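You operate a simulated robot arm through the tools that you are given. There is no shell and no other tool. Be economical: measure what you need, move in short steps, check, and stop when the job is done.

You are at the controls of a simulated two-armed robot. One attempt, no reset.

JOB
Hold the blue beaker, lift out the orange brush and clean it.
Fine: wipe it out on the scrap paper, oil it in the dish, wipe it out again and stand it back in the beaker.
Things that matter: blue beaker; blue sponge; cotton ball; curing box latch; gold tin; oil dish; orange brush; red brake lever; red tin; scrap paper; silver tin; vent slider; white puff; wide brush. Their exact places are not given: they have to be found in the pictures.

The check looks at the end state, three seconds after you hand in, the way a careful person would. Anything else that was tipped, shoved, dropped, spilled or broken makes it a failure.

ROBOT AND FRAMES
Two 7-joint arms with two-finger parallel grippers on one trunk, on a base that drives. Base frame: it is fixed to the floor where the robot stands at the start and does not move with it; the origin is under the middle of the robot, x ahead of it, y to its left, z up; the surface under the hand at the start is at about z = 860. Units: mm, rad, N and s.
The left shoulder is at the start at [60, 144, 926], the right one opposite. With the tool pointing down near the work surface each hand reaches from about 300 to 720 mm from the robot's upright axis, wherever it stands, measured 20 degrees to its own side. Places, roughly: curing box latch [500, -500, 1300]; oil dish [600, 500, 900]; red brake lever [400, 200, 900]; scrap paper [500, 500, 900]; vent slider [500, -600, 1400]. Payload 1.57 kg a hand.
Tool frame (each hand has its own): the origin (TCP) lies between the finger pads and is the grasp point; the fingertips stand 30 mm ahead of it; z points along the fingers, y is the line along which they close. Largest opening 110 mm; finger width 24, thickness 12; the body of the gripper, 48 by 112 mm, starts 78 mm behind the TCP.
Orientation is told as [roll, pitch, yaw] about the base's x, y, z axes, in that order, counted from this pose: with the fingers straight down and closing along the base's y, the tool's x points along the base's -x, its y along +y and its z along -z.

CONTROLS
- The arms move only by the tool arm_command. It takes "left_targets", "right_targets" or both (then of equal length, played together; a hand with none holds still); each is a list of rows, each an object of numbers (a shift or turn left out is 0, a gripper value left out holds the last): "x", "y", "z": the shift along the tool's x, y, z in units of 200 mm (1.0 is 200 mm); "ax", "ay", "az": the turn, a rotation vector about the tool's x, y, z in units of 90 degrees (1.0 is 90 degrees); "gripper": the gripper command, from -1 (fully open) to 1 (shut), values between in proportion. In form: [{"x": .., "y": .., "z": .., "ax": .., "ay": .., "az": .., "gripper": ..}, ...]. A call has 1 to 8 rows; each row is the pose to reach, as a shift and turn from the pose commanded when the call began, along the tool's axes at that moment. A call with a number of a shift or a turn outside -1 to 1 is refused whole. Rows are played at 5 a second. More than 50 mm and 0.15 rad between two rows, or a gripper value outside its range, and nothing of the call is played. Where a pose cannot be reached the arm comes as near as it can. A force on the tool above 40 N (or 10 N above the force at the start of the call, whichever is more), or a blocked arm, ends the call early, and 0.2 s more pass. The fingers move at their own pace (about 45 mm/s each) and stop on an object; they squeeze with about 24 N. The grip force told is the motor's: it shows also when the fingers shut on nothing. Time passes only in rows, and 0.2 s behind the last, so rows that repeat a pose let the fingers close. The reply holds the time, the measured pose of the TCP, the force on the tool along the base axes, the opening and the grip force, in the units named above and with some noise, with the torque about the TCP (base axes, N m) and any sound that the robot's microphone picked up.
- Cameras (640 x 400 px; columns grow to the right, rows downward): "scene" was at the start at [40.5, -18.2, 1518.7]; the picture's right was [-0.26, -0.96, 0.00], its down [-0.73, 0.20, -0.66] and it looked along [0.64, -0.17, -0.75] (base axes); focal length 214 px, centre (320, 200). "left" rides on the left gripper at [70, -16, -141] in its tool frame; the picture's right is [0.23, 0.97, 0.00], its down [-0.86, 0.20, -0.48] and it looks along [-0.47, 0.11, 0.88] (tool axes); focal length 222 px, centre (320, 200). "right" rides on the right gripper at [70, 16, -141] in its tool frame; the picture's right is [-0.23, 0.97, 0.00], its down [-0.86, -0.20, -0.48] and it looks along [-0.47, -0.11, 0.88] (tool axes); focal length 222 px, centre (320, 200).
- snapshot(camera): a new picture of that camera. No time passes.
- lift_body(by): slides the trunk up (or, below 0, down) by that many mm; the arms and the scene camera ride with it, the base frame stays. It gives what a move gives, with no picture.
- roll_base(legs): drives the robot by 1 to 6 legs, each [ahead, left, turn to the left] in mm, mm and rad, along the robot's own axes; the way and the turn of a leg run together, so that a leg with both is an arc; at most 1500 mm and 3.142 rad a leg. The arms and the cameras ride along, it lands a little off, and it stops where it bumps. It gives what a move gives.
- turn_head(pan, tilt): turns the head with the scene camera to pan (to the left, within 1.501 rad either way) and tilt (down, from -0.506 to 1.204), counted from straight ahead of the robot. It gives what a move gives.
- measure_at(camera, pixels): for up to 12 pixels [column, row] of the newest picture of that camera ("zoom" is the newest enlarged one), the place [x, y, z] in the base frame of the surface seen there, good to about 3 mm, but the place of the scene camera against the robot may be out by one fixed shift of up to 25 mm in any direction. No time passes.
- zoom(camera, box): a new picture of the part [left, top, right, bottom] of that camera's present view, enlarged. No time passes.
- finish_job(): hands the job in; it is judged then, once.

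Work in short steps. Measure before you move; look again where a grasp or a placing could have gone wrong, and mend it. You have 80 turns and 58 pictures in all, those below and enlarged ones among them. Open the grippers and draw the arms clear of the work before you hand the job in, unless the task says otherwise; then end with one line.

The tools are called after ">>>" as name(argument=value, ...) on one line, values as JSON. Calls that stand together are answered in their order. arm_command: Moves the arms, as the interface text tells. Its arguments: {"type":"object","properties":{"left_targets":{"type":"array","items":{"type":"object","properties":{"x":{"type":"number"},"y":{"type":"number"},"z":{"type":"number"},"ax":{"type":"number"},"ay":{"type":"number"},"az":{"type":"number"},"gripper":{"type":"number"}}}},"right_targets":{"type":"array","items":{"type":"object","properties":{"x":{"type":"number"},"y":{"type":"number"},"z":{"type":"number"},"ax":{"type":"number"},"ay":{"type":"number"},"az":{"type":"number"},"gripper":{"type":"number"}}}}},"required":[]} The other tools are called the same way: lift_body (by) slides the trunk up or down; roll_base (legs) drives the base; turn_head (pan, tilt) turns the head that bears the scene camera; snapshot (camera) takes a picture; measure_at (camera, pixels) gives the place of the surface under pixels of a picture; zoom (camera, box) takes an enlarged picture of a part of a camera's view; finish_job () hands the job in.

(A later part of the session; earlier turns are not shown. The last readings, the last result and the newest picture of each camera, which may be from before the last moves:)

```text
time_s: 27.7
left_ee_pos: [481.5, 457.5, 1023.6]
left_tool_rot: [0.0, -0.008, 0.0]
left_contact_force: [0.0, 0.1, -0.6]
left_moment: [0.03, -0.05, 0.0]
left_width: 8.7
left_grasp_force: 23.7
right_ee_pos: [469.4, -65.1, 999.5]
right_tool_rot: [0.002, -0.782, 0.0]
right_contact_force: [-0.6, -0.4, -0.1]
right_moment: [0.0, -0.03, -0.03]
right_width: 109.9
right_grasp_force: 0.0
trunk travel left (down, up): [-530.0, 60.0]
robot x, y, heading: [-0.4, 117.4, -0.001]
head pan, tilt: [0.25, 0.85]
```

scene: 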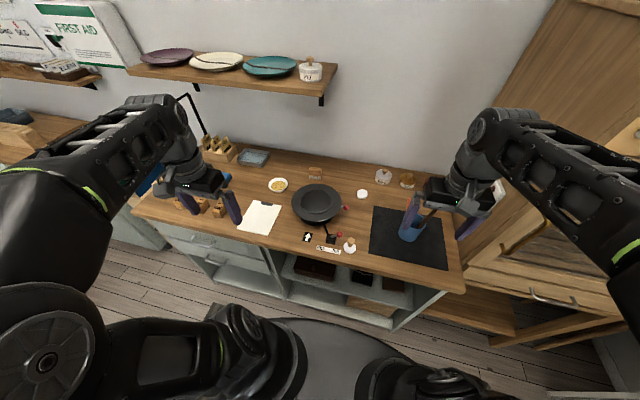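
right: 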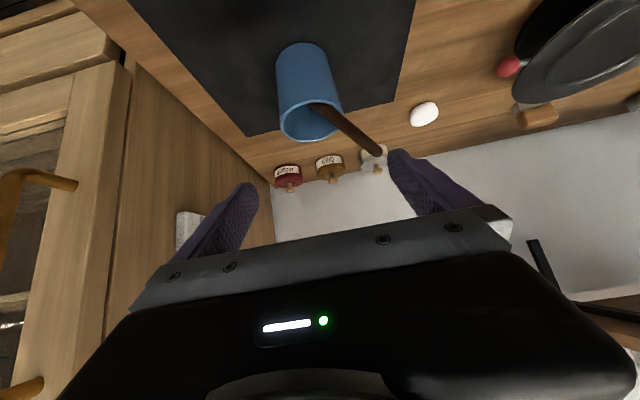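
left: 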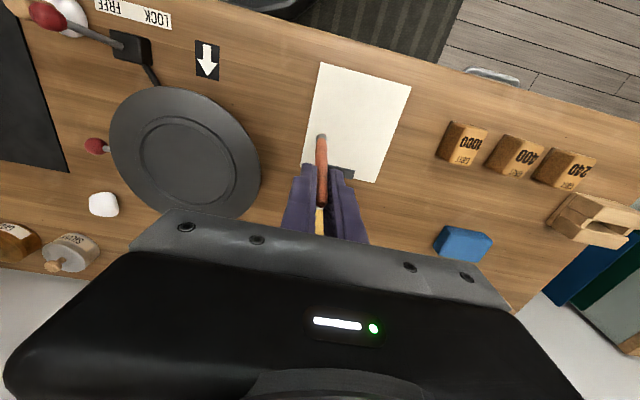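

Reach is fine now and there is no contact yet at TCP z 1023. I go down in small steps.

>>> arm_command(left_targets=[{"z": 0.02}, {"z": 0.04}, {"z": 0.04}])

>>> arm_command(left_targets=[{"z": 0.015}, {"z": 0.03}, {"z": 0.03}])

>>> zoom(camera="left", box=[280, 60, 420, 200])

```text
time_s: 28.5
left_ee_pos: [481.5, 456.8, 1017.8]
left_tool_rot: [0.002, -0.011, -0.001]
left_contact_force: [1.1, 0.9, 22.8]
left_moment: [-0.05, -0.06, -0.01]
left_width: 8.8
left_grasp_force: 23.8
right_ee_pos: [467.9, -65.4, 1000.3]
right_tool_rot: [0.001, -0.782, 0.0]
right_contact_force: [0.3, -0.4, -0.7]
right_moment: [-0.01, 0.0, -0.01]
right_width: 110.0
right_grasp_force: 0.0
trunk travel left (down, up): [-530.0, 60.0]
robot x, y, heading: [0.3, 116.2, 0.005]
head pan, tilt: [0.25, 0.85]
```

```text
time_s: 29.3
left_ee_pos: [480.6, 458.2, 1010.1]
left_tool_rot: [-0.001, -0.009, 0.004]
left_contact_force: [-0.3, 0.5, 22.9]
left_moment: [0.14, 0.13, -0.05]
left_width: 9.0
left_grasp_force: 24.0
right_ee_pos: [467.9, -65.6, 999.8]
right_tool_rot: [0.001, -0.781, 0.001]
right_contact_force: [0.1, -0.5, -1.0]
right_moment: [-0.01, 0.01, -0.01]
right_width: 109.9
right_grasp_force: 0.0
trunk travel left (down, up): [-530.0, 60.0]
robot x, y, heading: [1.0, 117.1, -0.002]
head pan, tilt: [0.25, 0.85]
```

```text
2.86 times, centred on (350, 130) of left
```

zoom: 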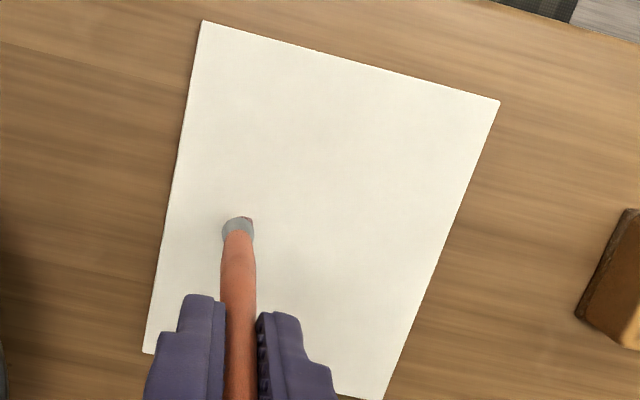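

Contact came at TCP z≈1020 and the brush slid up about 8 mm in the grip at 23 N; the bristles press on the paper. I ease off 1 mm and make strokes along the paper.

>>> arm_command(left_targets=[{"z": -0.006}, {"z": -0.006, "y": 0.1}, {"z": -0.006, "y": 0.2}, {"z": -0.006, "y": 0.3}, {"z": -0.006, "y": 0.38}, {"z": -0.006, "y": 0.28, "x": 0.05}, {"z": -0.006, "y": 0.18, "x": 0.1}, {"z": -0.006, "y": 0.08, "x": 0.1}])

>>> zoom(camera="left", box=[280, 60, 420, 200])

```text
time_s: 31.1
left_ee_pos: [461.7, 472.4, 1010.5]
left_tool_rot: [0.0, -0.007, 0.001]
left_contact_force: [-0.5, 0.5, 1.7]
left_moment: [0.04, -0.03, 0.01]
left_width: 8.9
left_grasp_force: 23.9
left hand out of reach, approached as far as the arm can: row 2, 3, 4, 5, 6, 7
right_ee_pos: [467.9, -64.7, 999.9]
right_tool_rot: [0.002, -0.783, -0.001]
right_contact_force: [0.7, 1.1, 0.0]
right_moment: [0.01, 0.01, -0.01]
right_width: 109.9
right_grasp_force: 0.1
trunk travel left (down, up): [-530.0, 60.0]
robot x, y, heading: [-0.2, 117.6, 0.005]
head pan, tilt: [0.25, 0.85]
```

```text
2.86 times, centred on (350, 130) of left
```

zoom: 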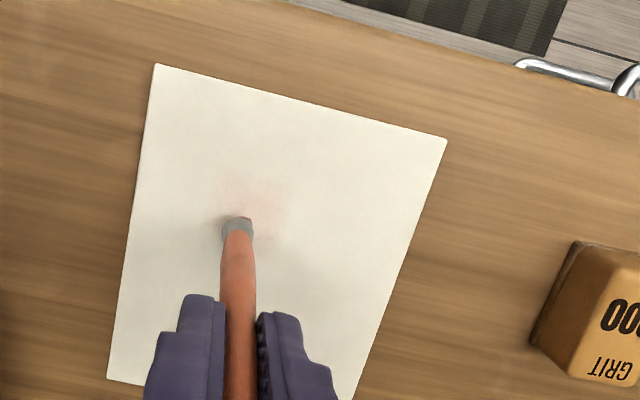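

A faint reddish streak shows on the paper at (255,200), so wiping works, but the left hand is at its limit toward +y. I lift the brush, take the right hand clear and upright, then shift the base further left.

>>> arm_command(left_targets=[{"z": -0.15}, {"z": -0.3}, {"z": -0.35}, {"z": -0.35}, {"z": -0.35}, {"z": -0.35}, {"z": -0.35}], right_targets=[{"z": -0.1, "ay": 0.08}, {"z": -0.2, "x": -0.02, "ay": 0.16}, {"z": -0.3, "x": -0.04, "y": -0.04, "ay": 0.25}, {"z": -0.4, "x": -0.06, "y": -0.08, "ay": 0.34}, {"z": -0.5, "x": -0.08, "y": -0.12, "ay": 0.42}, {"z": -0.594, "x": -0.113, "y": -0.17, "ay": 0.5}, {"z": -0.594, "x": -0.113, "y": -0.17, "ay": 0.5}])

>>> roll_base(legs=[[0, 150, 0]])

```text
time_s: 32.7
left_ee_pos: [462.0, 471.1, 1079.7]
left_tool_rot: [0.002, -0.008, 0.001]
left_contact_force: [0.4, 0.3, -0.8]
left_moment: [0.0, 0.02, 0.01]
left_width: 8.7
left_grasp_force: 24.3
right_ee_pos: [399.8, -99.3, 1100.1]
right_tool_rot: [0.004, 0.005, 0.002]
right_contact_force: [0.5, -0.2, 0.0]
right_moment: [-0.01, -0.02, 0.01]
right_width: 109.9
right_grasp_force: 0.0
trunk travel left (down, up): [-530.0, 60.0]
robot x, y, heading: [0.1, 115.4, -0.002]
head pan, tilt: [0.25, 0.85]
```

```text
time_s: 34.1
left_ee_pos: [462.5, 621.5, 1079.8]
left_tool_rot: [-0.002, -0.007, 0.001]
left_contact_force: [-1.3, 0.3, -0.5]
left_moment: [-0.01, -0.01, -0.01]
left_width: 8.8
left_grasp_force: 24.0
right_ee_pos: [400.8, 51.0, 1099.5]
right_tool_rot: [-0.002, 0.004, 0.0]
right_contact_force: [-0.1, 0.8, -0.6]
right_moment: [-0.05, 0.04, 0.02]
right_width: 109.9
right_grasp_force: 0.1
trunk travel left (down, up): [-530.0, 60.0]
robot x, y, heading: [-0.8, 264.9, -0.004]
head pan, tilt: [0.25, 0.85]
```

Now I bring the brush back to the near-left part of the paper, just above it.

>>> arm_command(left_targets=[{"y": -0.22, "x": -0.02}, {"y": -0.44, "x": -0.04}, {"y": -0.66, "x": -0.06}, {"y": -0.8, "x": -0.085}, {"y": -0.8, "x": -0.085, "z": 0.15}, {"y": -0.8, "x": -0.085, "z": 0.3}, {"y": -0.8, "x": -0.085, "z": 0.3}])

```text
time_s: 35.7
left_ee_pos: [482.2, 460.8, 1020.4]
left_tool_rot: [0.0, -0.008, -0.001]
left_contact_force: [0.8, -0.1, -0.7]
left_moment: [0.03, 0.0, 0.02]
left_width: 8.9
left_grasp_force: 24.1
right_ee_pos: [401.3, 49.0, 1100.5]
right_tool_rot: [0.001, 0.004, -0.001]
right_contact_force: [-0.1, -0.9, -0.2]
right_moment: [0.01, 0.0, -0.02]
right_width: 110.0
right_grasp_force: 0.1
trunk travel left (down, up): [-530.0, 60.0]
robot x, y, heading: [2.5, 263.8, -0.004]
head pan, tilt: [0.25, 0.85]
```

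I press down about 11 mm into contact and sweep across the paper and back.

>>> arm_command(left_targets=[{"z": 0.03}, {"z": 0.054}, {"z": 0.054, "y": 0.11}, {"z": 0.054, "y": 0.22}, {"z": 0.054, "y": 0.33}, {"z": 0.054, "y": 0.22, "x": 0.06}, {"z": 0.054, "y": 0.11, "x": 0.1}, {"z": 0.054, "y": 0.0, "x": 0.12}])

>>> arm_command(left_targets=[{"z": 0.004, "y": 0.11, "x": 0.03}, {"z": 0.004, "y": 0.22, "x": 0.06}, {"z": 0.004, "y": 0.33, "x": 0.08}, {"z": 0.004, "y": 0.22, "x": 0.1}, {"z": 0.004, "y": 0.11, "x": 0.12}, {"z": 0.004, "y": 0.02, "x": 0.14}, {"z": -0.1, "y": 0.02, "x": 0.14}, {"z": -0.2, "y": 0.02, "x": 0.14}])

>>> zoom(camera="left", box=[260, 60, 440, 220])

```text
time_s: 37.5
left_ee_pos: [454.5, 461.7, 1009.7]
left_tool_rot: [0.002, -0.008, 0.0]
left_contact_force: [0.5, 8.8, 19.8]
left_moment: [1.3, -0.07, 0.0]
left_width: 9.4
left_grasp_force: 24.3
right_ee_pos: [400.2, 50.3, 1101.3]
right_tool_rot: [0.001, 0.003, 0.001]
right_contact_force: [-0.6, -1.0, 1.0]
right_moment: [-0.02, -0.03, 0.02]
right_width: 110.0
right_grasp_force: 0.1
trunk travel left (down, up): [-530.0, 60.0]
robot x, y, heading: [3.7, 261.3, 0.0]
head pan, tilt: [0.25, 0.85]
```

```text
time_s: 39.3
left_ee_pos: [428.0, 464.4, 1047.6]
left_tool_rot: [0.002, -0.004, 0.001]
left_contact_force: [-0.2, 0.7, 1.0]
left_moment: [0.01, 0.01, 0.0]
left_width: 9.0
left_grasp_force: 24.1
right_ee_pos: [401.4, 48.9, 1100.8]
right_tool_rot: [0.002, 0.004, -0.001]
right_contact_force: [-0.5, 0.9, 0.6]
right_moment: [0.02, -0.01, 0.0]
right_width: 110.0
right_grasp_force: 0.0
trunk travel left (down, up): [-530.0, 60.0]
robot x, y, heading: [1.8, 265.8, -0.001]
head pan, tilt: [0.25, 0.85]
```

```text
2.50 times, centred on (350, 140) of left
```

zoom: 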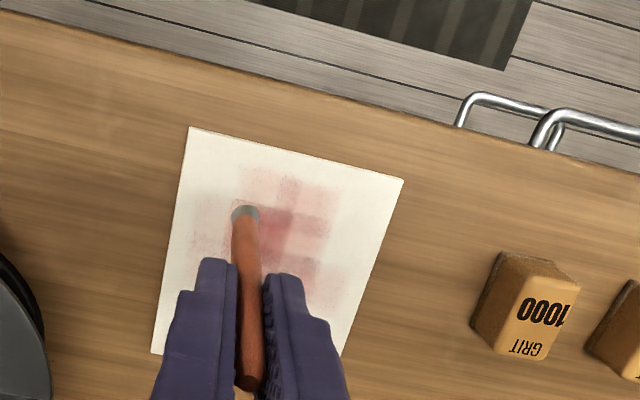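

Red marks show on the paper. I make another pass on the cleaner far part of the paper (x≈490) to see whether more colour comes off.

>>> arm_command(left_targets=[{"x": -0.2, "y": -0.02}, {"x": -0.38, "y": -0.04}, {"x": -0.38, "y": -0.04, "z": 0.1}, {"x": -0.38, "y": -0.04, "z": 0.196}, {"x": -0.38, "y": 0.08, "z": 0.196}, {"x": -0.38, "y": 0.2, "z": 0.196}, {"x": -0.38, "y": 0.32, "z": 0.196}, {"x": -0.35, "y": 0.2, "z": 0.196}])

>>> arm_command(left_targets=[{"y": -0.12}, {"y": -0.24}, {"y": -0.12, "x": 0.05, "z": 0.002}, {"y": 0.0, "x": 0.05, "z": 0.002}, {"y": 0.12, "x": 0.05, "z": 0.002}, {"y": 0.12, "x": 0.05, "z": -0.15}, {"y": 0.12, "x": 0.05, "z": -0.3}])

>>> zoom(camera="left", box=[230, 40, 430, 220])

```text
time_s: 41.1
left_ee_pos: [497.6, 503.3, 1012.8]
left_tool_rot: [0.0, -0.008, -0.002]
left_contact_force: [-0.5, 0.3, -0.3]
left_moment: [0.02, -0.02, -0.01]
left_width: 8.8
left_grasp_force: 24.3
right_ee_pos: [401.3, 48.4, 1099.7]
right_tool_rot: [0.002, 0.002, 0.0]
right_contact_force: [-1.4, -0.3, -0.4]
right_moment: [0.02, 0.0, -0.03]
right_width: 110.0
right_grasp_force: 0.2
trunk travel left (down, up): [-530.0, 60.0]
robot x, y, heading: [-0.6, 265.2, -0.004]
head pan, tilt: [0.25, 0.85]
```

```text
time_s: 42.7
left_ee_pos: [489.0, 526.2, 1071.4]
left_tool_rot: [0.002, -0.007, -0.001]
left_contact_force: [0.0, -0.2, -0.2]
left_moment: [-0.01, 0.0, -0.02]
left_width: 8.6
left_grasp_force: 24.1
right_ee_pos: [400.0, 49.5, 1100.3]
right_tool_rot: [0.0, 0.003, -0.001]
right_contact_force: [0.2, 0.8, -0.3]
right_moment: [-0.03, 0.03, 0.0]
right_width: 109.8
right_grasp_force: 0.1
trunk travel left (down, up): [-530.0, 60.0]
robot x, y, heading: [1.0, 268.1, 0.001]
head pan, tilt: [0.25, 0.85]
```

```text
2.22 times, centred on (330, 130) of left
```

zoom: 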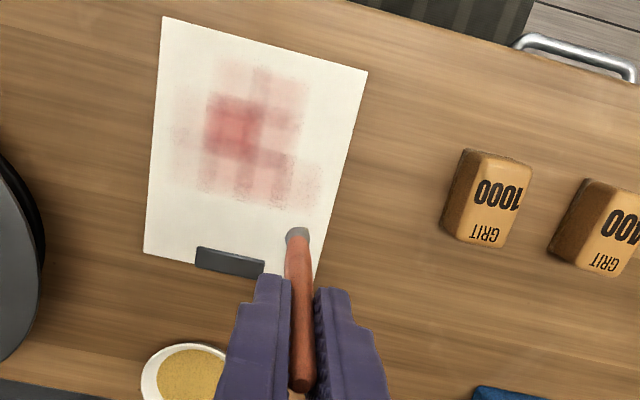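

That pass rode about 3 mm above the paper. I go down to TCP z≈1007 and stroke back along the clean strip.

>>> arm_command(left_targets=[{"z": 0.15, "y": -0.03}, {"z": 0.28, "y": -0.03}, {"z": 0.32, "y": -0.03}, {"z": 0.322, "y": -0.12}, {"z": 0.322, "y": -0.22}, {"z": 0.322, "y": -0.34}])

>>> arm_command(left_targets=[{"y": 0.1}, {"y": 0.2}, {"y": 0.3}, {"y": 0.2, "x": 0.03}, {"y": 0.1, "x": 0.03}, {"y": 0.0, "x": 0.03}, {"y": 0.0, "x": 0.03, "z": -0.15}, {"y": 0.0, "x": 0.03, "z": -0.3}])

>>> zoom(camera="left", box=[230, 40, 430, 220])

```text
time_s: 44.1
left_ee_pos: [487.7, 460.1, 1007.9]
left_tool_rot: [0.001, -0.007, 0.0]
left_contact_force: [-0.7, 6.5, 16.3]
left_moment: [0.94, 0.09, 0.03]
left_width: 9.0
left_grasp_force: 23.7
right_ee_pos: [401.8, 50.0, 1099.9]
right_tool_rot: [0.001, 0.002, -0.001]
right_contact_force: [-0.5, -0.5, -0.4]
right_moment: [0.03, 0.02, -0.01]
right_width: 109.9
right_grasp_force: 0.0
trunk travel left (down, up): [-530.0, 60.0]
robot x, y, heading: [1.6, 265.0, -0.005]
head pan, tilt: [0.25, 0.85]
```

```text
time_s: 45.9
left_ee_pos: [482.2, 459.9, 1067.4]
left_tool_rot: [0.0, -0.006, -0.001]
left_contact_force: [-0.5, 0.4, -0.7]
left_moment: [0.0, 0.02, 0.0]
left_width: 8.8
left_grasp_force: 24.0
right_ee_pos: [401.8, 49.7, 1099.5]
right_tool_rot: [0.003, 0.003, -0.001]
right_contact_force: [0.7, 0.1, 0.1]
right_moment: [0.03, -0.01, -0.01]
right_width: 110.1
right_grasp_force: 0.0
trunk travel left (down, up): [-530.0, 60.0]
robot x, y, heading: [1.2, 266.6, -0.001]
head pan, tilt: [0.25, 0.85]
```

```text
2.22 times, centred on (330, 130) of left
```

zoom: 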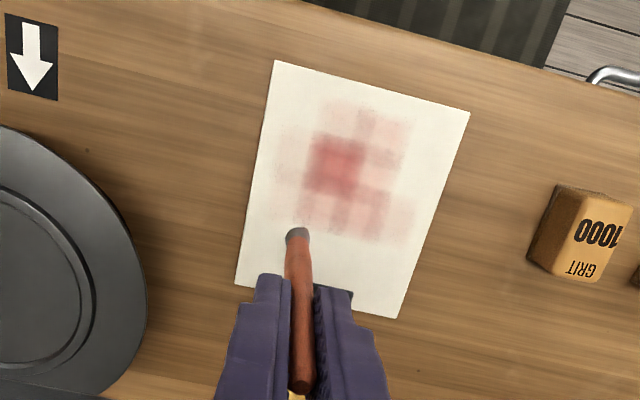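

Hardly any colour came off on the new strip, so the brush is wiped out. Next the oil: I move the tip over the dish at about (650,485), staying 50 mm above the table.

>>> arm_command(left_targets=[{"x": -0.2, "z": -0.05}, {"x": -0.4, "y": 0.03, "z": -0.05}, {"x": -0.6, "y": 0.06, "z": -0.05}, {"x": -0.75, "y": 0.09, "z": -0.05}, {"x": -0.88, "y": 0.1, "z": -0.05}, {"x": -0.88, "y": 0.1, "z": -0.05}])

>>> snapshot(camera="left")

>>> snapshot(camera="scene")

```text
time_s: 47.3
left_ee_pos: [566.6, 462.5, 1058.3]
left_tool_rot: [0.0, -0.009, 0.001]
left_contact_force: [-0.6, 0.2, -0.1]
left_moment: [0.01, 0.02, 0.02]
left_width: 8.9
left_grasp_force: 24.6
left hand out of reach, approached as far as the arm can: row 3, 4, 5, 6
right_ee_pos: [402.0, 49.8, 1100.7]
right_tool_rot: [0.0, 0.003, 0.001]
right_contact_force: [-0.9, -0.8, 0.8]
right_moment: [0.01, -0.01, -0.04]
right_width: 110.0
right_grasp_force: 0.0
trunk travel left (down, up): [-530.0, 60.0]
robot x, y, heading: [-0.6, 261.6, -0.001]
head pan, tilt: [0.25, 0.85]
```

```text
21 pictures are left
```

left: 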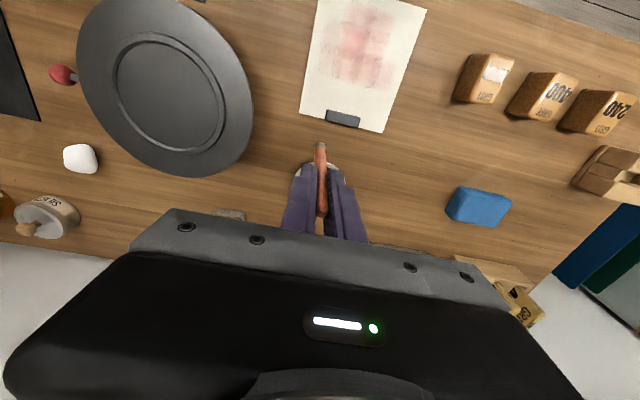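

```text
20 pictures are left
```

scene: 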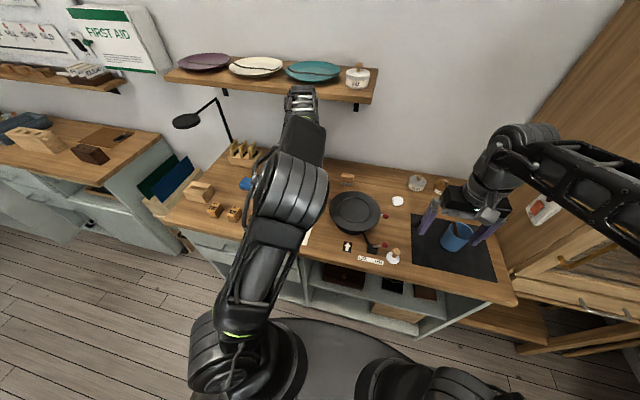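

Reach ends at x≈567 with the hand vertical. I tilt the hand 30° so the brush points outward; the tip then lies over the dish with the wrist kept back.

>>> arm_command(left_targets=[{"x": -0.02, "y": 0.03, "ay": -0.085}, {"x": -0.04, "y": 0.05, "ay": -0.17}, {"x": -0.06, "y": 0.07, "ay": -0.25}, {"x": -0.095, "y": 0.095, "z": 0.05, "ay": -0.333}, {"x": -0.095, "y": 0.095, "z": 0.05, "ay": -0.333}])

>>> snapshot(camera="left")

```text
time_s: 48.5
left_ee_pos: [586.4, 482.2, 1050.1]
left_tool_rot: [-0.001, -0.53, 0.001]
left_contact_force: [0.5, 0.4, -0.8]
left_moment: [0.04, 0.0, 0.0]
left_width: 9.0
left_grasp_force: 24.2
right_ee_pos: [401.8, 49.6, 1100.0]
right_tool_rot: [0.001, 0.004, 0.0]
right_contact_force: [-0.2, 0.1, 0.2]
right_moment: [0.0, -0.03, 0.0]
right_width: 110.2
right_grasp_force: 0.1
trunk travel left (down, up): [-530.0, 60.0]
robot x, y, heading: [-0.5, 264.2, 0.001]
head pan, tilt: [0.25, 0.85]
```

```text
19 pictures are left
```

left: 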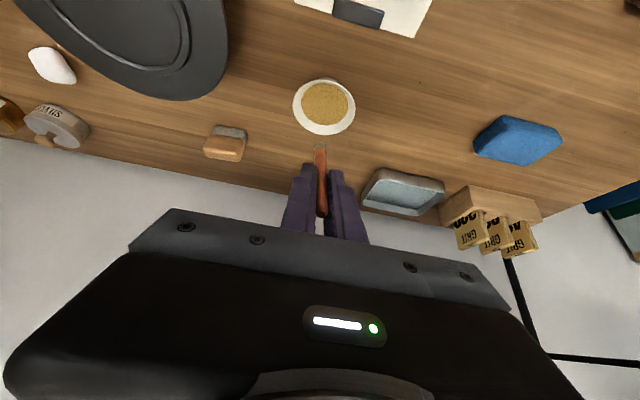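

Dish is at (324,106), the brush tip at (320,148). I measure rim, oil and tip.

>>> measure_at(camera="left", pixels=[[325, 103], [325, 120], [325, 90], [340, 103], [308, 103], [296, 103], [354, 110], [325, 80], [325, 132], [320, 147], [320, 152], [320, 160]])

```text
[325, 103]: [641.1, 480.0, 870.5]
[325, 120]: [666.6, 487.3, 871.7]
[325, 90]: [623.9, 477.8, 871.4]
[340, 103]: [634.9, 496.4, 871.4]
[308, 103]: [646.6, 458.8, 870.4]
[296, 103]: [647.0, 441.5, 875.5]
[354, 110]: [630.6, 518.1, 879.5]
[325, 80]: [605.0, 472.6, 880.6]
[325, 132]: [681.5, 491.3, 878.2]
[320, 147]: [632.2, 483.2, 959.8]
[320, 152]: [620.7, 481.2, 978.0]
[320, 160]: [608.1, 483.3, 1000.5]
```

The dish's centre is (643,480), oil at 871, rim at about 880. I lower the tip about 52 mm into the oil, then go 2 mm deeper with a small swirl.

>>> arm_command(left_targets=[{"x": 0.07, "z": 0.085, "y": -0.01}, {"x": 0.13, "z": 0.16, "y": -0.01}, {"x": 0.166, "z": 0.204, "y": -0.01}, {"x": 0.172, "z": 0.213, "y": -0.01}, {"x": 0.172, "z": 0.213, "y": 0.03}, {"x": 0.172, "z": 0.213, "y": -0.05}, {"x": 0.172, "z": 0.213, "y": -0.01}])

>>> zoom(camera="left", box=[260, 60, 380, 180])

```text
time_s: 50.1
left_ee_pos: [578.6, 481.0, 997.6]
left_tool_rot: [-0.002, -0.528, 0.002]
left_contact_force: [-0.6, -0.6, -0.2]
left_moment: [-0.04, -0.03, 0.0]
left_width: 8.7
left_grasp_force: 24.7
right_ee_pos: [400.6, 49.7, 1100.4]
right_tool_rot: [0.0, 0.003, 0.0]
right_contact_force: [0.4, -0.6, 0.3]
right_moment: [0.0, 0.03, -0.01]
right_width: 110.1
right_grasp_force: 0.0
trunk travel left (down, up): [-530.0, 60.0]
robot x, y, heading: [-0.3, 263.8, -0.0]
head pan, tilt: [0.25, 0.85]
```

```text
3.33 times, centred on (320, 120) of left
```

zoom: 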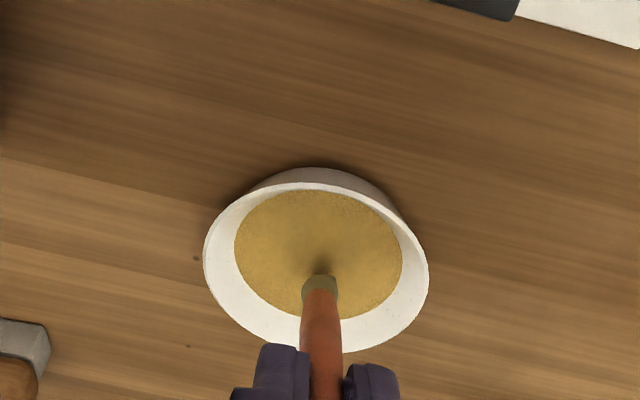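

The tip appears right at the oil surface with no force. I go about 4 mm deeper, swirl slightly, and read the force.

>>> arm_command(left_targets=[{"x": 0.005, "z": 0.009}, {"x": 0.01, "z": 0.017}, {"x": 0.01, "z": 0.017, "y": 0.03}, {"x": 0.01, "z": 0.017, "y": -0.03}, {"x": 0.01, "z": 0.017}])

>>> zoom(camera="left", box=[290, 100, 350, 160])

```text
time_s: 51.3
left_ee_pos: [579.2, 479.9, 994.0]
left_tool_rot: [0.001, -0.532, 0.001]
left_contact_force: [-2.1, 1.5, 14.1]
left_moment: [0.22, -0.62, 0.13]
left_width: 8.9
left_grasp_force: 23.7
right_ee_pos: [399.6, 49.7, 1100.7]
right_tool_rot: [0.002, 0.001, 0.001]
right_contact_force: [-0.2, 0.9, 0.4]
right_moment: [0.0, -0.01, -0.02]
right_width: 109.9
right_grasp_force: 0.2
trunk travel left (down, up): [-530.0, 60.0]
robot x, y, heading: [-0.2, 270.1, -0.0]
head pan, tilt: [0.25, 0.85]
```

```text
6.67 times, centred on (320, 130) of left
```

zoom: 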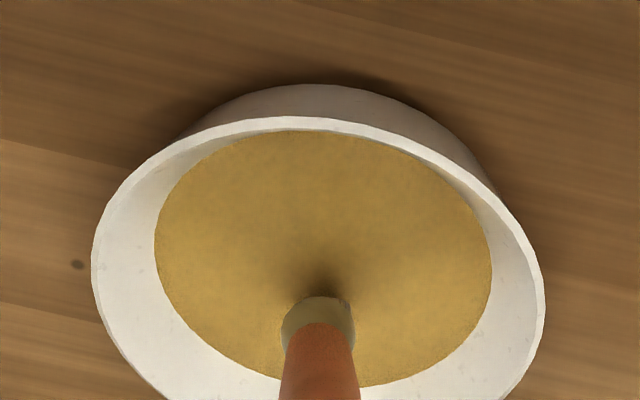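

The bristles are in the oil, touching the dish floor lightly (14 N) with the dish in place. I lift straight up and swing back upright over the paper.

>>> arm_command(left_targets=[{"x": -0.05, "z": -0.087}, {"x": -0.1, "z": -0.173}, {"x": -0.152, "z": -0.26}, {"x": -0.066, "z": -0.31, "y": -0.02, "ay": 0.085}, {"x": 0.02, "z": -0.361, "y": -0.05, "ay": 0.17}, {"x": 0.107, "z": -0.411, "y": -0.075, "ay": 0.255}, {"x": 0.193, "z": -0.462, "y": -0.095, "ay": 0.338}, {"x": 0.193, "z": -0.462, "y": -0.095, "ay": 0.338}])

>>> snapshot(camera="left")

```text
time_s: 53.1
left_ee_pos: [499.5, 460.8, 1053.9]
left_tool_rot: [0.0, 0.003, 0.001]
left_contact_force: [-1.0, -0.3, 0.5]
left_moment: [-0.03, 0.0, 0.02]
left_width: 9.0
left_grasp_force: 23.7
right_ee_pos: [401.8, 49.8, 1100.5]
right_tool_rot: [0.0, 0.003, 0.0]
right_contact_force: [-0.2, -0.6, -1.0]
right_moment: [0.03, 0.0, 0.01]
right_width: 110.0
right_grasp_force: 0.0
trunk travel left (down, up): [-530.0, 60.0]
robot x, y, heading: [1.7, 265.0, -0.003]
head pan, tilt: [0.25, 0.85]
```

```text
16 pictures are left
```

left: 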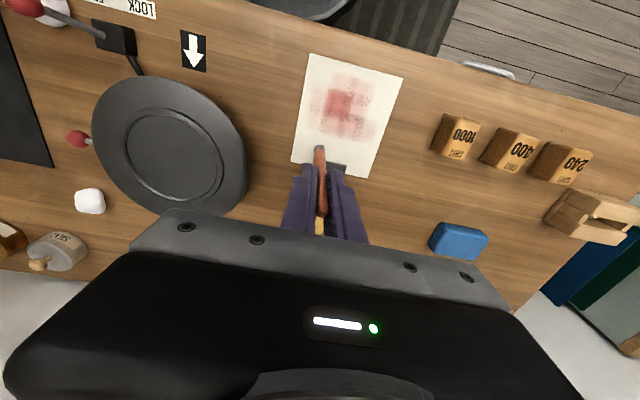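

I press the oiled bristles onto the strip near the far edge and wipe back and forth.

>>> arm_command(left_targets=[{"x": 0.04, "z": 0.12}, {"x": 0.04, "z": 0.2}, {"x": 0.04, "z": 0.237}, {"x": 0.04, "y": 0.1, "z": 0.237}, {"x": 0.04, "y": 0.2, "z": 0.237}, {"x": 0.04, "y": 0.32, "z": 0.237}, {"x": 0.06, "y": 0.2, "z": 0.237}, {"x": 0.08, "y": 0.1, "z": 0.237}])

>>> arm_command(left_targets=[{"y": -0.1}, {"y": 0.0, "x": 0.06}, {"y": 0.12, "x": 0.08}, {"y": 0.22, "x": 0.08}, {"y": 0.1, "x": 0.12}, {"y": -0.02, "x": 0.14}, {"y": -0.1, "x": 0.16}])

>>> arm_command(left_targets=[{"y": 0.1, "x": 0.05}, {"y": 0.2, "x": 0.06}, {"y": 0.3, "x": 0.1}, {"y": 0.2, "x": 0.14}, {"y": 0.1, "x": 0.14}, {"y": 0.1, "x": 0.14, "z": -0.12}, {"y": 0.1, "x": 0.14, "z": -0.3}])

>>> zoom(camera="left", box=[230, 60, 430, 240])

```text
time_s: 54.9
left_ee_pos: [482.4, 481.6, 1007.1]
left_tool_rot: [0.0, 0.002, 0.002]
left_contact_force: [-0.2, 5.3, 11.7]
left_moment: [0.76, 0.0, 0.07]
left_width: 8.6
left_grasp_force: 24.4
right_ee_pos: [401.4, 50.4, 1101.0]
right_tool_rot: [0.001, 0.004, 0.0]
right_contact_force: [-0.2, -0.2, 0.1]
right_moment: [0.01, -0.03, 0.04]
right_width: 110.0
right_grasp_force: 0.1
trunk travel left (down, up): [-530.0, 60.0]
robot x, y, heading: [0.5, 266.1, -0.002]
head pan, tilt: [0.25, 0.85]
```

```text
time_s: 56.5
left_ee_pos: [449.7, 462.2, 1004.7]
left_tool_rot: [-0.001, 0.001, 0.001]
left_contact_force: [-0.4, 2.2, 7.0]
left_moment: [0.52, 0.09, 0.0]
left_width: 8.9
left_grasp_force: 24.1
right_ee_pos: [400.8, 49.1, 1100.3]
right_tool_rot: [0.002, 0.003, 0.001]
right_contact_force: [0.3, -0.2, -0.7]
right_moment: [0.04, -0.01, 0.01]
right_width: 109.9
right_grasp_force: 0.0
trunk travel left (down, up): [-530.0, 60.0]
robot x, y, heading: [0.5, 265.5, -0.002]
head pan, tilt: [0.25, 0.85]
```

```text
time_s: 58.1
left_ee_pos: [422.7, 482.0, 1065.9]
left_tool_rot: [0.0, 0.001, 0.0]
left_contact_force: [-0.7, -0.8, 0.0]
left_moment: [-0.01, -0.02, 0.04]
left_width: 9.0
left_grasp_force: 24.4
right_ee_pos: [400.4, 50.2, 1099.9]
right_tool_rot: [0.0, 0.003, 0.0]
right_contact_force: [0.4, -0.3, 0.3]
right_moment: [-0.03, 0.0, -0.02]
right_width: 109.8
right_grasp_force: 0.1
trunk travel left (down, up): [-530.0, 60.0]
robot x, y, heading: [-3.4, 265.6, 0.0]
head pan, tilt: [0.25, 0.85]
```

```text
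2.22 times, centred on (330, 150) of left
```

zoom: 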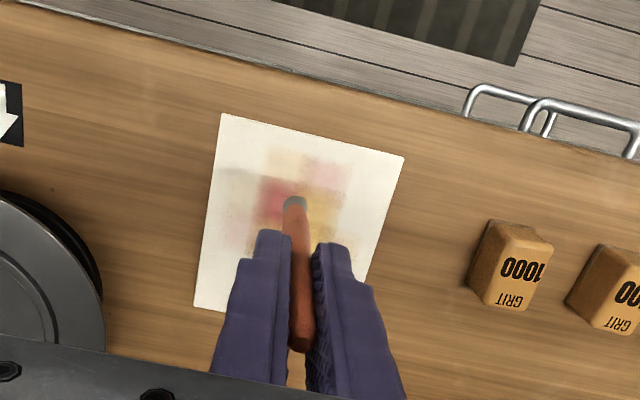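

Yellow oil marks now show on the paper. I make another thorough pass so the brush is wiped out well.

>>> arm_command(left_targets=[{"z": 0.15}, {"z": 0.27}, {"z": 0.307}, {"z": 0.307, "y": -0.12}, {"z": 0.307, "y": 0.0, "x": -0.04}, {"z": 0.307, "y": 0.12, "x": -0.06}, {"z": 0.307, "y": 0.24, "x": -0.08}, {"z": 0.307, "y": 0.12, "x": -0.14}])

>>> arm_command(left_targets=[{"y": -0.12}, {"y": -0.24}, {"y": -0.12, "x": -0.08}, {"y": 0.0, "x": -0.1}, {"y": 0.12, "x": -0.12}, {"y": 0.0, "x": -0.18}, {"y": -0.12, "x": -0.2}, {"y": -0.22, "x": -0.22}])

>>> arm_command(left_targets=[{"y": 0.12}, {"y": 0.24}, {"y": 0.34}, {"y": 0.24, "x": -0.03}, {"y": 0.12, "x": -0.03}, {"y": 0.12, "x": -0.03, "z": -0.12}, {"y": 0.12, "x": -0.03, "z": -0.3}])

>>> zoom(camera="left", box=[230, 40, 430, 220])

```text
time_s: 59.9
left_ee_pos: [452.6, 505.9, 1005.4]
left_tool_rot: [0.003, 0.0, 0.001]
left_contact_force: [-1.2, 2.5, 5.9]
left_moment: [0.44, 0.15, 0.0]
left_width: 8.8
left_grasp_force: 23.9
right_ee_pos: [401.1, 48.9, 1099.7]
right_tool_rot: [0.002, 0.002, -0.001]
right_contact_force: [0.7, -0.7, 0.0]
right_moment: [0.03, -0.02, -0.01]
right_width: 110.0
right_grasp_force: 0.1
trunk travel left (down, up): [-530.0, 60.0]
robot x, y, heading: [-1.3, 266.4, 0.002]
head pan, tilt: [0.25, 0.85]
```

```text
time_s: 61.7
left_ee_pos: [497.3, 461.6, 1004.2]
left_tool_rot: [-0.002, 0.003, -0.002]
left_contact_force: [-1.6, 3.7, 7.7]
left_moment: [0.54, 0.16, 0.01]
left_width: 9.1
left_grasp_force: 23.5
right_ee_pos: [401.2, 48.9, 1099.6]
right_tool_rot: [0.003, 0.003, 0.0]
right_contact_force: [0.5, 0.8, 0.2]
right_moment: [0.06, -0.01, -0.02]
right_width: 110.1
right_grasp_force: 0.0
trunk travel left (down, up): [-530.0, 60.0]
robot x, y, heading: [-0.8, 266.6, 0.002]
head pan, tilt: [0.25, 0.85]
```

```text
time_s: 63.3
left_ee_pos: [500.0, 485.7, 1065.6]
left_tool_rot: [0.0, 0.002, -0.001]
left_contact_force: [-0.4, 0.4, -0.5]
left_moment: [0.01, -0.02, -0.02]
left_width: 8.8
left_grasp_force: 24.1
right_ee_pos: [401.1, 49.5, 1100.9]
right_tool_rot: [0.002, 0.004, 0.0]
right_contact_force: [0.1, 0.6, -0.5]
right_moment: [0.0, -0.06, -0.02]
right_width: 109.8
right_grasp_force: 0.1
trunk travel left (down, up): [-530.0, 60.0]
robot x, y, heading: [-1.6, 262.4, 0.003]
head pan, tilt: [0.25, 0.85]
```

```text
2.22 times, centred on (330, 130) of left
```

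zoom: 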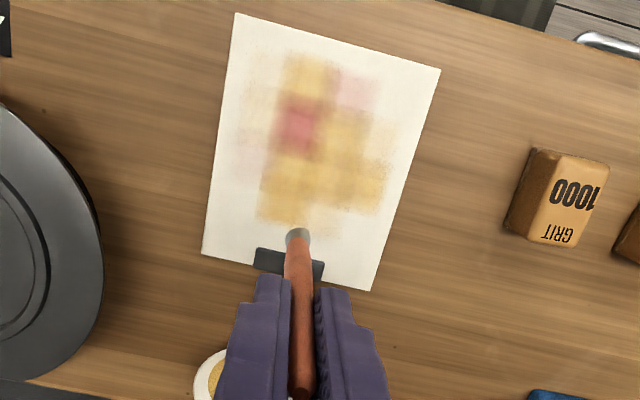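

Plenty of oil has come off on the paper; the second wipe is done. Now I raise the trunk 55 mm, pull the right hand in, and will then drive right again toward the beaker.

>>> lift_body(by=58)

>>> arm_command(right_targets=[{"x": 0.1, "y": 0.1}, {"x": 0.2, "y": 0.2}, {"x": 0.2, "y": 0.25}, {"x": 0.2, "y": 0.25}], left_targets=[{"z": -0.04}, {"z": -0.08}, {"z": -0.08}, {"z": -0.08}])

>>> roll_base(legs=[[0, -235, 0]])

>>> snapshot(camera="scene")

```text
time_s: 64.3
left_ee_pos: [502.0, 486.6, 1122.0]
left_tool_rot: [-0.001, 0.002, 0.0]
left_contact_force: [0.5, -0.1, 0.0]
left_moment: [-0.03, 0.0, -0.02]
left_width: 8.9
left_grasp_force: 23.9
right_ee_pos: [400.9, 48.3, 1158.5]
right_tool_rot: [0.002, 0.003, 0.0]
right_contact_force: [-0.4, -0.1, -0.2]
right_moment: [-0.01, -0.02, -0.01]
right_width: 109.9
right_grasp_force: 0.0
trunk travel left (down, up): [-588.0, 2.0]
robot x, y, heading: [0.2, 266.8, -0.004]
head pan, tilt: [0.25, 0.85]
```

```text
time_s: 65.3
left_ee_pos: [501.2, 484.3, 1138.5]
left_tool_rot: [0.0, 0.001, -0.003]
left_contact_force: [-0.6, -0.5, -0.5]
left_moment: [-0.01, -0.01, -0.01]
left_width: 9.2
left_grasp_force: 23.6
right_ee_pos: [361.9, 100.1, 1156.7]
right_tool_rot: [0.002, 0.004, -0.001]
right_contact_force: [0.0, -0.3, -0.7]
right_moment: [0.0, 0.02, -0.01]
right_width: 110.1
right_grasp_force: 0.2
trunk travel left (down, up): [-588.0, 2.0]
robot x, y, heading: [-0.9, 264.0, -0.006]
head pan, tilt: [0.25, 0.85]
```

```text
time_s: 67.0
left_ee_pos: [502.0, 248.8, 1138.5]
left_tool_rot: [0.001, 0.002, -0.004]
left_contact_force: [0.2, 0.2, -0.1]
left_moment: [0.02, -0.01, 0.01]
left_width: 8.9
left_grasp_force: 24.2
right_ee_pos: [361.6, -136.6, 1157.5]
right_tool_rot: [0.003, 0.004, -0.005]
right_contact_force: [0.4, 0.3, 1.1]
right_moment: [0.06, 0.0, 0.04]
right_width: 110.1
right_grasp_force: 0.0
trunk travel left (down, up): [-588.0, 2.0]
robot x, y, heading: [-0.4, 32.5, -0.004]
head pan, tilt: [0.25, 0.85]
```

```text
13 pictures are left
```

scene: 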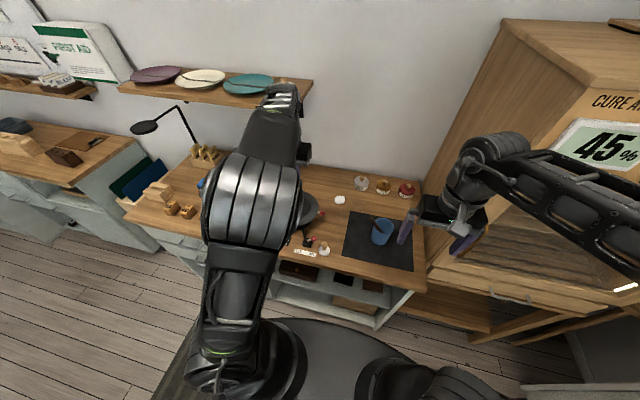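

The beaker is visible at (381,232). I zoom in and measure it and the wide brush before inserting.

>>> zoom(camera="scene", box=[350, 200, 410, 260])

>>> measure_at(camera="scene", pixels=[[375, 221], [378, 225], [380, 240], [384, 220], [391, 225], [371, 228], [383, 228]])

```text
6.67 times, centred on (380, 230) of scene
```

zoom: 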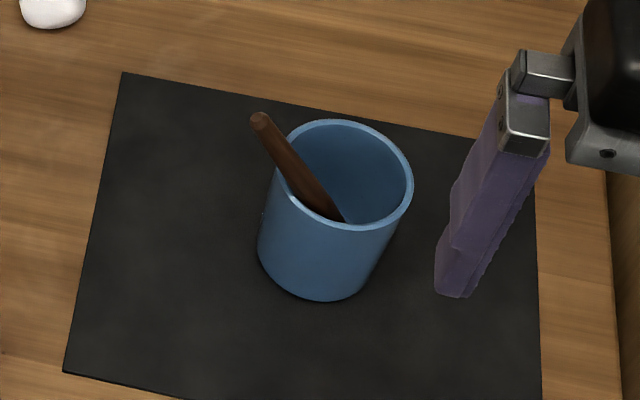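

```text
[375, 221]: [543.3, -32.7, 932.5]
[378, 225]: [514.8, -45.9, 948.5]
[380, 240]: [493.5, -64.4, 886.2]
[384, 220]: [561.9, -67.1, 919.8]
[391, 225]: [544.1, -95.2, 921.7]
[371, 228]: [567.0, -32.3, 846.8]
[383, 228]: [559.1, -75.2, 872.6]
```

I measure the rim points and wide-brush points in this enlarged view for better accuracy.

>>> measure_at(camera="zoom", pixels=[[345, 122], [280, 160], [410, 185], [352, 226], [310, 218], [260, 118], [285, 155], [310, 190], [335, 215]])

```text
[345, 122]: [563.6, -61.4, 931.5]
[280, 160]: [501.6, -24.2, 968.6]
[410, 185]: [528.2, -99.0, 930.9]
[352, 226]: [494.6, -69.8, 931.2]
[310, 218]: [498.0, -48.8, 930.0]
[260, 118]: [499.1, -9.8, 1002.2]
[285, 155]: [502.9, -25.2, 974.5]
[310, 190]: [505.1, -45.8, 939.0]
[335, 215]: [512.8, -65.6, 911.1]
```

The beaker's centre is (535,-63), unmoved, and the wide brush leans toward (505,-7). I bring the orange brush high to above the back half of the opening, x≈548.

>>> arm_command(left_targets=[{"x": -0.06, "y": -0.2}, {"x": -0.12, "y": -0.4}, {"x": -0.18, "y": -0.6}, {"x": -0.24, "y": -0.8}, {"x": -0.27, "y": -0.9}])

>>> arm_command(left_targets=[{"y": -0.2}, {"y": -0.4}, {"y": -0.55}, {"y": -0.62}, {"y": -0.62}])

>>> snapshot(camera="left")

>>> zoom(camera="scene", box=[330, 160, 430, 260])

```text
time_s: 68.2
left_ee_pos: [550.2, 69.8, 1134.0]
left_tool_rot: [-0.002, -0.004, 0.0]
left_contact_force: [-0.3, 0.5, -0.6]
left_moment: [-0.01, -0.02, 0.0]
left_width: 8.9
left_grasp_force: 24.2
left hand out of reach, approached as far as the arm can: row 5
right_ee_pos: [360.5, -136.5, 1156.7]
right_tool_rot: [0.002, 0.003, -0.004]
right_contact_force: [0.4, -0.2, 0.7]
right_moment: [-0.01, 0.01, 0.01]
right_width: 110.0
right_grasp_force: 0.1
trunk travel left (down, up): [-588.0, 2.0]
robot x, y, heading: [-3.6, 31.8, -0.001]
head pan, tilt: [0.25, 0.85]
```

```text
time_s: 69.4
left_ee_pos: [545.0, -32.8, 1104.9]
left_tool_rot: [-0.003, -0.004, -0.004]
left_contact_force: [-1.0, -0.4, -1.2]
left_moment: [0.02, -0.01, 0.01]
left_width: 8.9
left_grasp_force: 23.7
left hand out of reach, approached as far as the arm can: row 1, 2, 3, 4, 5
right_ee_pos: [360.6, -136.5, 1156.4]
right_tool_rot: [0.001, 0.002, -0.005]
right_contact_force: [-0.2, 0.2, 0.2]
right_moment: [-0.05, -0.01, 0.02]
right_width: 110.0
right_grasp_force: 0.1
trunk travel left (down, up): [-588.0, 2.0]
robot x, y, heading: [2.8, 32.4, -0.001]
head pan, tilt: [0.25, 0.85]
```

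```text
11 pictures are left
```

left: 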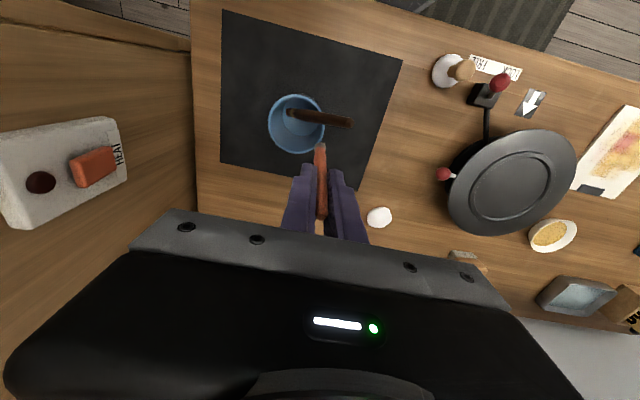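

```text
4.00 times, centred on (380, 210) of scene
```

zoom: 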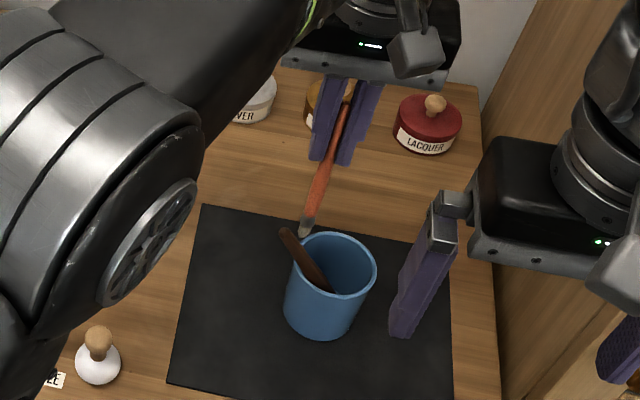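

The left hand ends at y≈-33 here, so I will tilt it 20° so the brush reaches further in, as it stood before. First I measure where the tip is (zoom (303,230)).

>>> measure_at(camera="zoom", pixels=[[303, 232], [304, 228], [306, 222], [314, 200], [325, 170], [343, 115]])

>>> arm_command(left_targets=[{"ax": 0.075, "x": -0.01}, {"ax": 0.15, "x": -0.03}, {"ax": 0.222, "x": -0.04}, {"ax": 0.222, "x": -0.04}])

>>> zoom(camera="scene", box=[340, 180, 420, 260])

```text
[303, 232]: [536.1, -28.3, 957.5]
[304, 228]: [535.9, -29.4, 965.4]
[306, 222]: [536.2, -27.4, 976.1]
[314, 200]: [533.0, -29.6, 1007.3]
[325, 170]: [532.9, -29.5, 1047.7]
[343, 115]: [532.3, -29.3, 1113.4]
```

```text
time_s: 70.4
left_ee_pos: [554.5, -33.0, 1106.3]
left_tool_rot: [-0.351, 0.002, -0.003]
left_contact_force: [0.1, 0.3, -0.1]
left_moment: [0.0, 0.01, 0.02]
left_width: 9.1
left_grasp_force: 24.6
right_ee_pos: [360.7, -136.2, 1157.0]
right_tool_rot: [0.001, 0.005, -0.003]
right_contact_force: [0.2, -0.2, -0.7]
right_moment: [0.01, -0.01, 0.02]
right_width: 110.1
right_grasp_force: 0.2
trunk travel left (down, up): [-588.0, 2.0]
robot x, y, heading: [-2.9, 33.2, -0.002]
head pan, tilt: [0.25, 0.85]
```

```text
5.00 times, centred on (380, 220) of scene
```

zoom: 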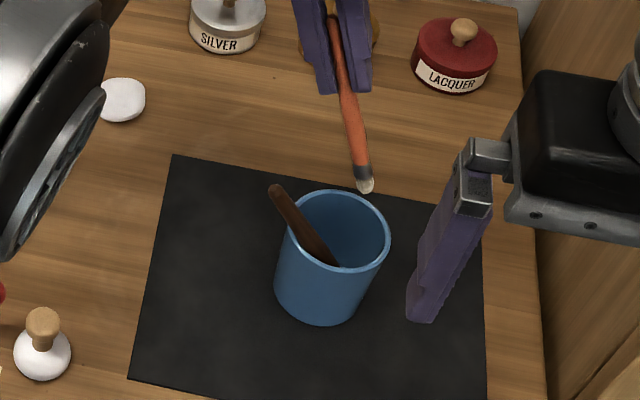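

The bristle tip (pale, clean) is at zoom (366,187), above the back of the opening. I measure it and the rim again.

>>> measure_at(camera="zoom", pixels=[[366, 188], [364, 180], [360, 165], [352, 130], [345, 194], [388, 235], [330, 268], [283, 230]])

```text
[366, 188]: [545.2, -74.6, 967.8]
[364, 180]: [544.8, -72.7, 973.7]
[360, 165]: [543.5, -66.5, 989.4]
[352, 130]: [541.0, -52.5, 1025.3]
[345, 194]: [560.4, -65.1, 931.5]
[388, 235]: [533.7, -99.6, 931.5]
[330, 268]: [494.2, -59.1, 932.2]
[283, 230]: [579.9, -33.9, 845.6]
```

Relative to the rim the tip is inside the opening (17 mm behind and 10 mm right of centre). I lower straight down about 108 mm, shifting 5 mm toward the middle.

>>> arm_command(left_targets=[{"x": 0.025, "y": 0.034, "z": 0.094}, {"x": 0.025, "y": 0.069, "z": 0.188}, {"x": 0.025, "y": 0.103, "z": 0.282}, {"x": 0.025, "y": 0.138, "z": 0.376}, {"x": 0.025, "y": 0.165, "z": 0.451}, {"x": 0.025, "y": 0.186, "z": 0.508}, {"x": 0.025, "y": 0.186, "z": 0.508}])

>>> zoom(camera="scene", box=[340, 180, 420, 260])

```text
time_s: 72.0
left_ee_pos: [548.6, -31.2, 999.4]
left_tool_rot: [-0.354, -0.005, -0.005]
left_contact_force: [0.8, -0.1, 24.7]
left_moment: [-1.04, 0.04, 0.01]
left_width: 9.6
left_grasp_force: 24.2
right_ee_pos: [359.0, -133.2, 1157.7]
right_tool_rot: [-0.001, 0.002, -0.001]
right_contact_force: [0.2, 0.2, -0.2]
right_moment: [-0.05, -0.03, -0.01]
right_width: 109.9
right_grasp_force: 0.1
trunk travel left (down, up): [-588.0, 2.0]
robot x, y, heading: [0.1, 33.1, -0.003]
head pan, tilt: [0.25, 0.85]
```

```text
5.00 times, centred on (380, 220) of scene
```

zoom: 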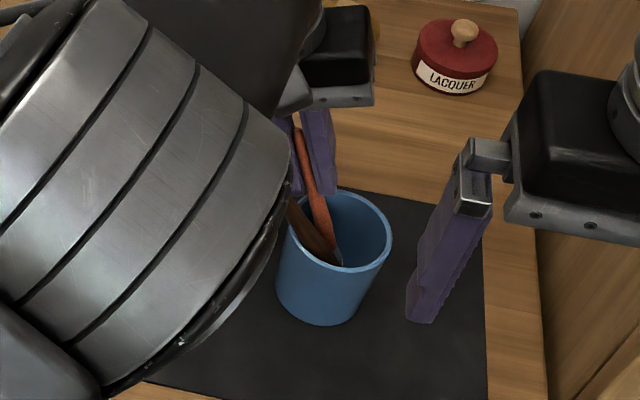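

The brush stands on the beaker's floor (25 N). I ease up 2 mm, open the fingers slowly to about 35 mm.

>>> arm_command(left_targets=[{"y": -0.003, "z": -0.01}, {"y": -0.003, "z": -0.01, "gripper": 0.75}, {"y": -0.003, "z": -0.01, "gripper": 0.6}, {"y": -0.003, "z": -0.01, "gripper": 0.4}, {"y": -0.003, "z": -0.01, "gripper": 0.36}, {"y": -0.003, "z": -0.01, "gripper": 0.36}])

>>> zoom(camera="left", box=[240, 60, 400, 220])

```text
time_s: 73.4
left_ee_pos: [549.5, -30.7, 997.9]
left_tool_rot: [-0.349, 0.003, -0.003]
left_contact_force: [0.2, -0.6, 0.0]
left_moment: [0.01, -0.02, 0.0]
left_width: 35.1
left_grasp_force: 0.0
right_ee_pos: [360.3, -137.1, 1157.1]
right_tool_rot: [0.001, 0.003, -0.003]
right_contact_force: [-0.5, 0.3, 0.2]
right_moment: [-0.01, 0.0, -0.02]
right_width: 109.9
right_grasp_force: 0.1
trunk travel left (down, up): [-588.0, 2.0]
robot x, y, heading: [-1.7, 34.1, -0.003]
head pan, tilt: [0.25, 0.85]
```

```text
2.50 times, centred on (320, 140) of left
```

zoom: 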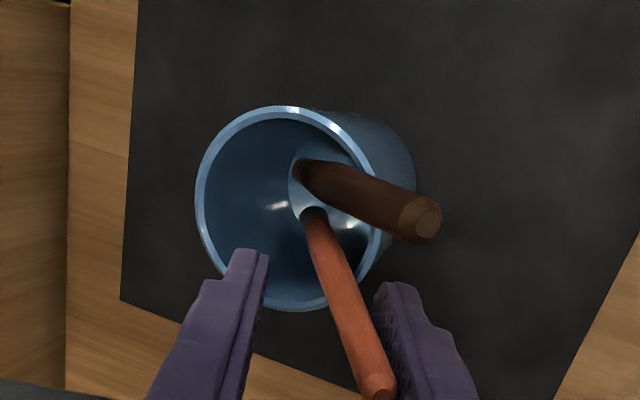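

The brush leans beside the +y finger. I open wider so it settles on the rim, then withdraw along the fingers.

>>> arm_command(left_targets=[{"gripper": 0.1}, {"gripper": -0.1}, {"gripper": -0.1}, {"z": -0.1}, {"z": -0.25}, {"z": -0.4}, {"z": -0.55}])

>>> zoom(camera="left", box=[220, 60, 420, 220])

```text
time_s: 75.0
left_ee_pos: [548.1, 6.2, 1102.7]
left_tool_rot: [-0.349, 0.001, -0.005]
left_contact_force: [0.0, 0.0, 0.0]
left_moment: [0.02, -0.01, 0.0]
left_width: 60.4
left_grasp_force: 0.1
right_ee_pos: [360.8, -134.8, 1156.6]
right_tool_rot: [0.001, 0.004, -0.004]
right_contact_force: [0.4, -0.4, 0.8]
right_moment: [0.04, 0.01, 0.01]
right_width: 109.8
right_grasp_force: 0.0
trunk travel left (down, up): [-588.0, 2.0]
robot x, y, heading: [-0.8, 33.9, -0.009]
head pan, tilt: [0.25, 0.85]
```

```text
2.50 times, centred on (320, 140) of left
```

zoom: 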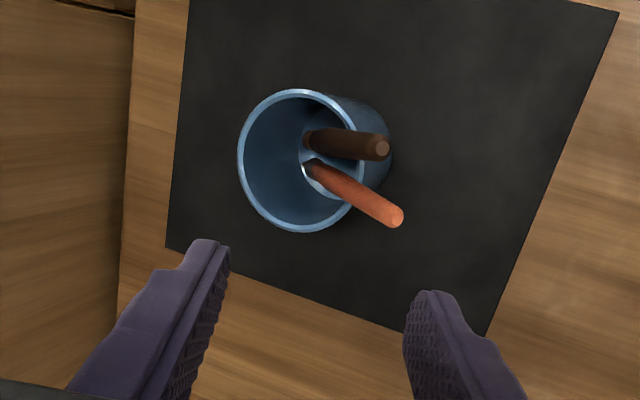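

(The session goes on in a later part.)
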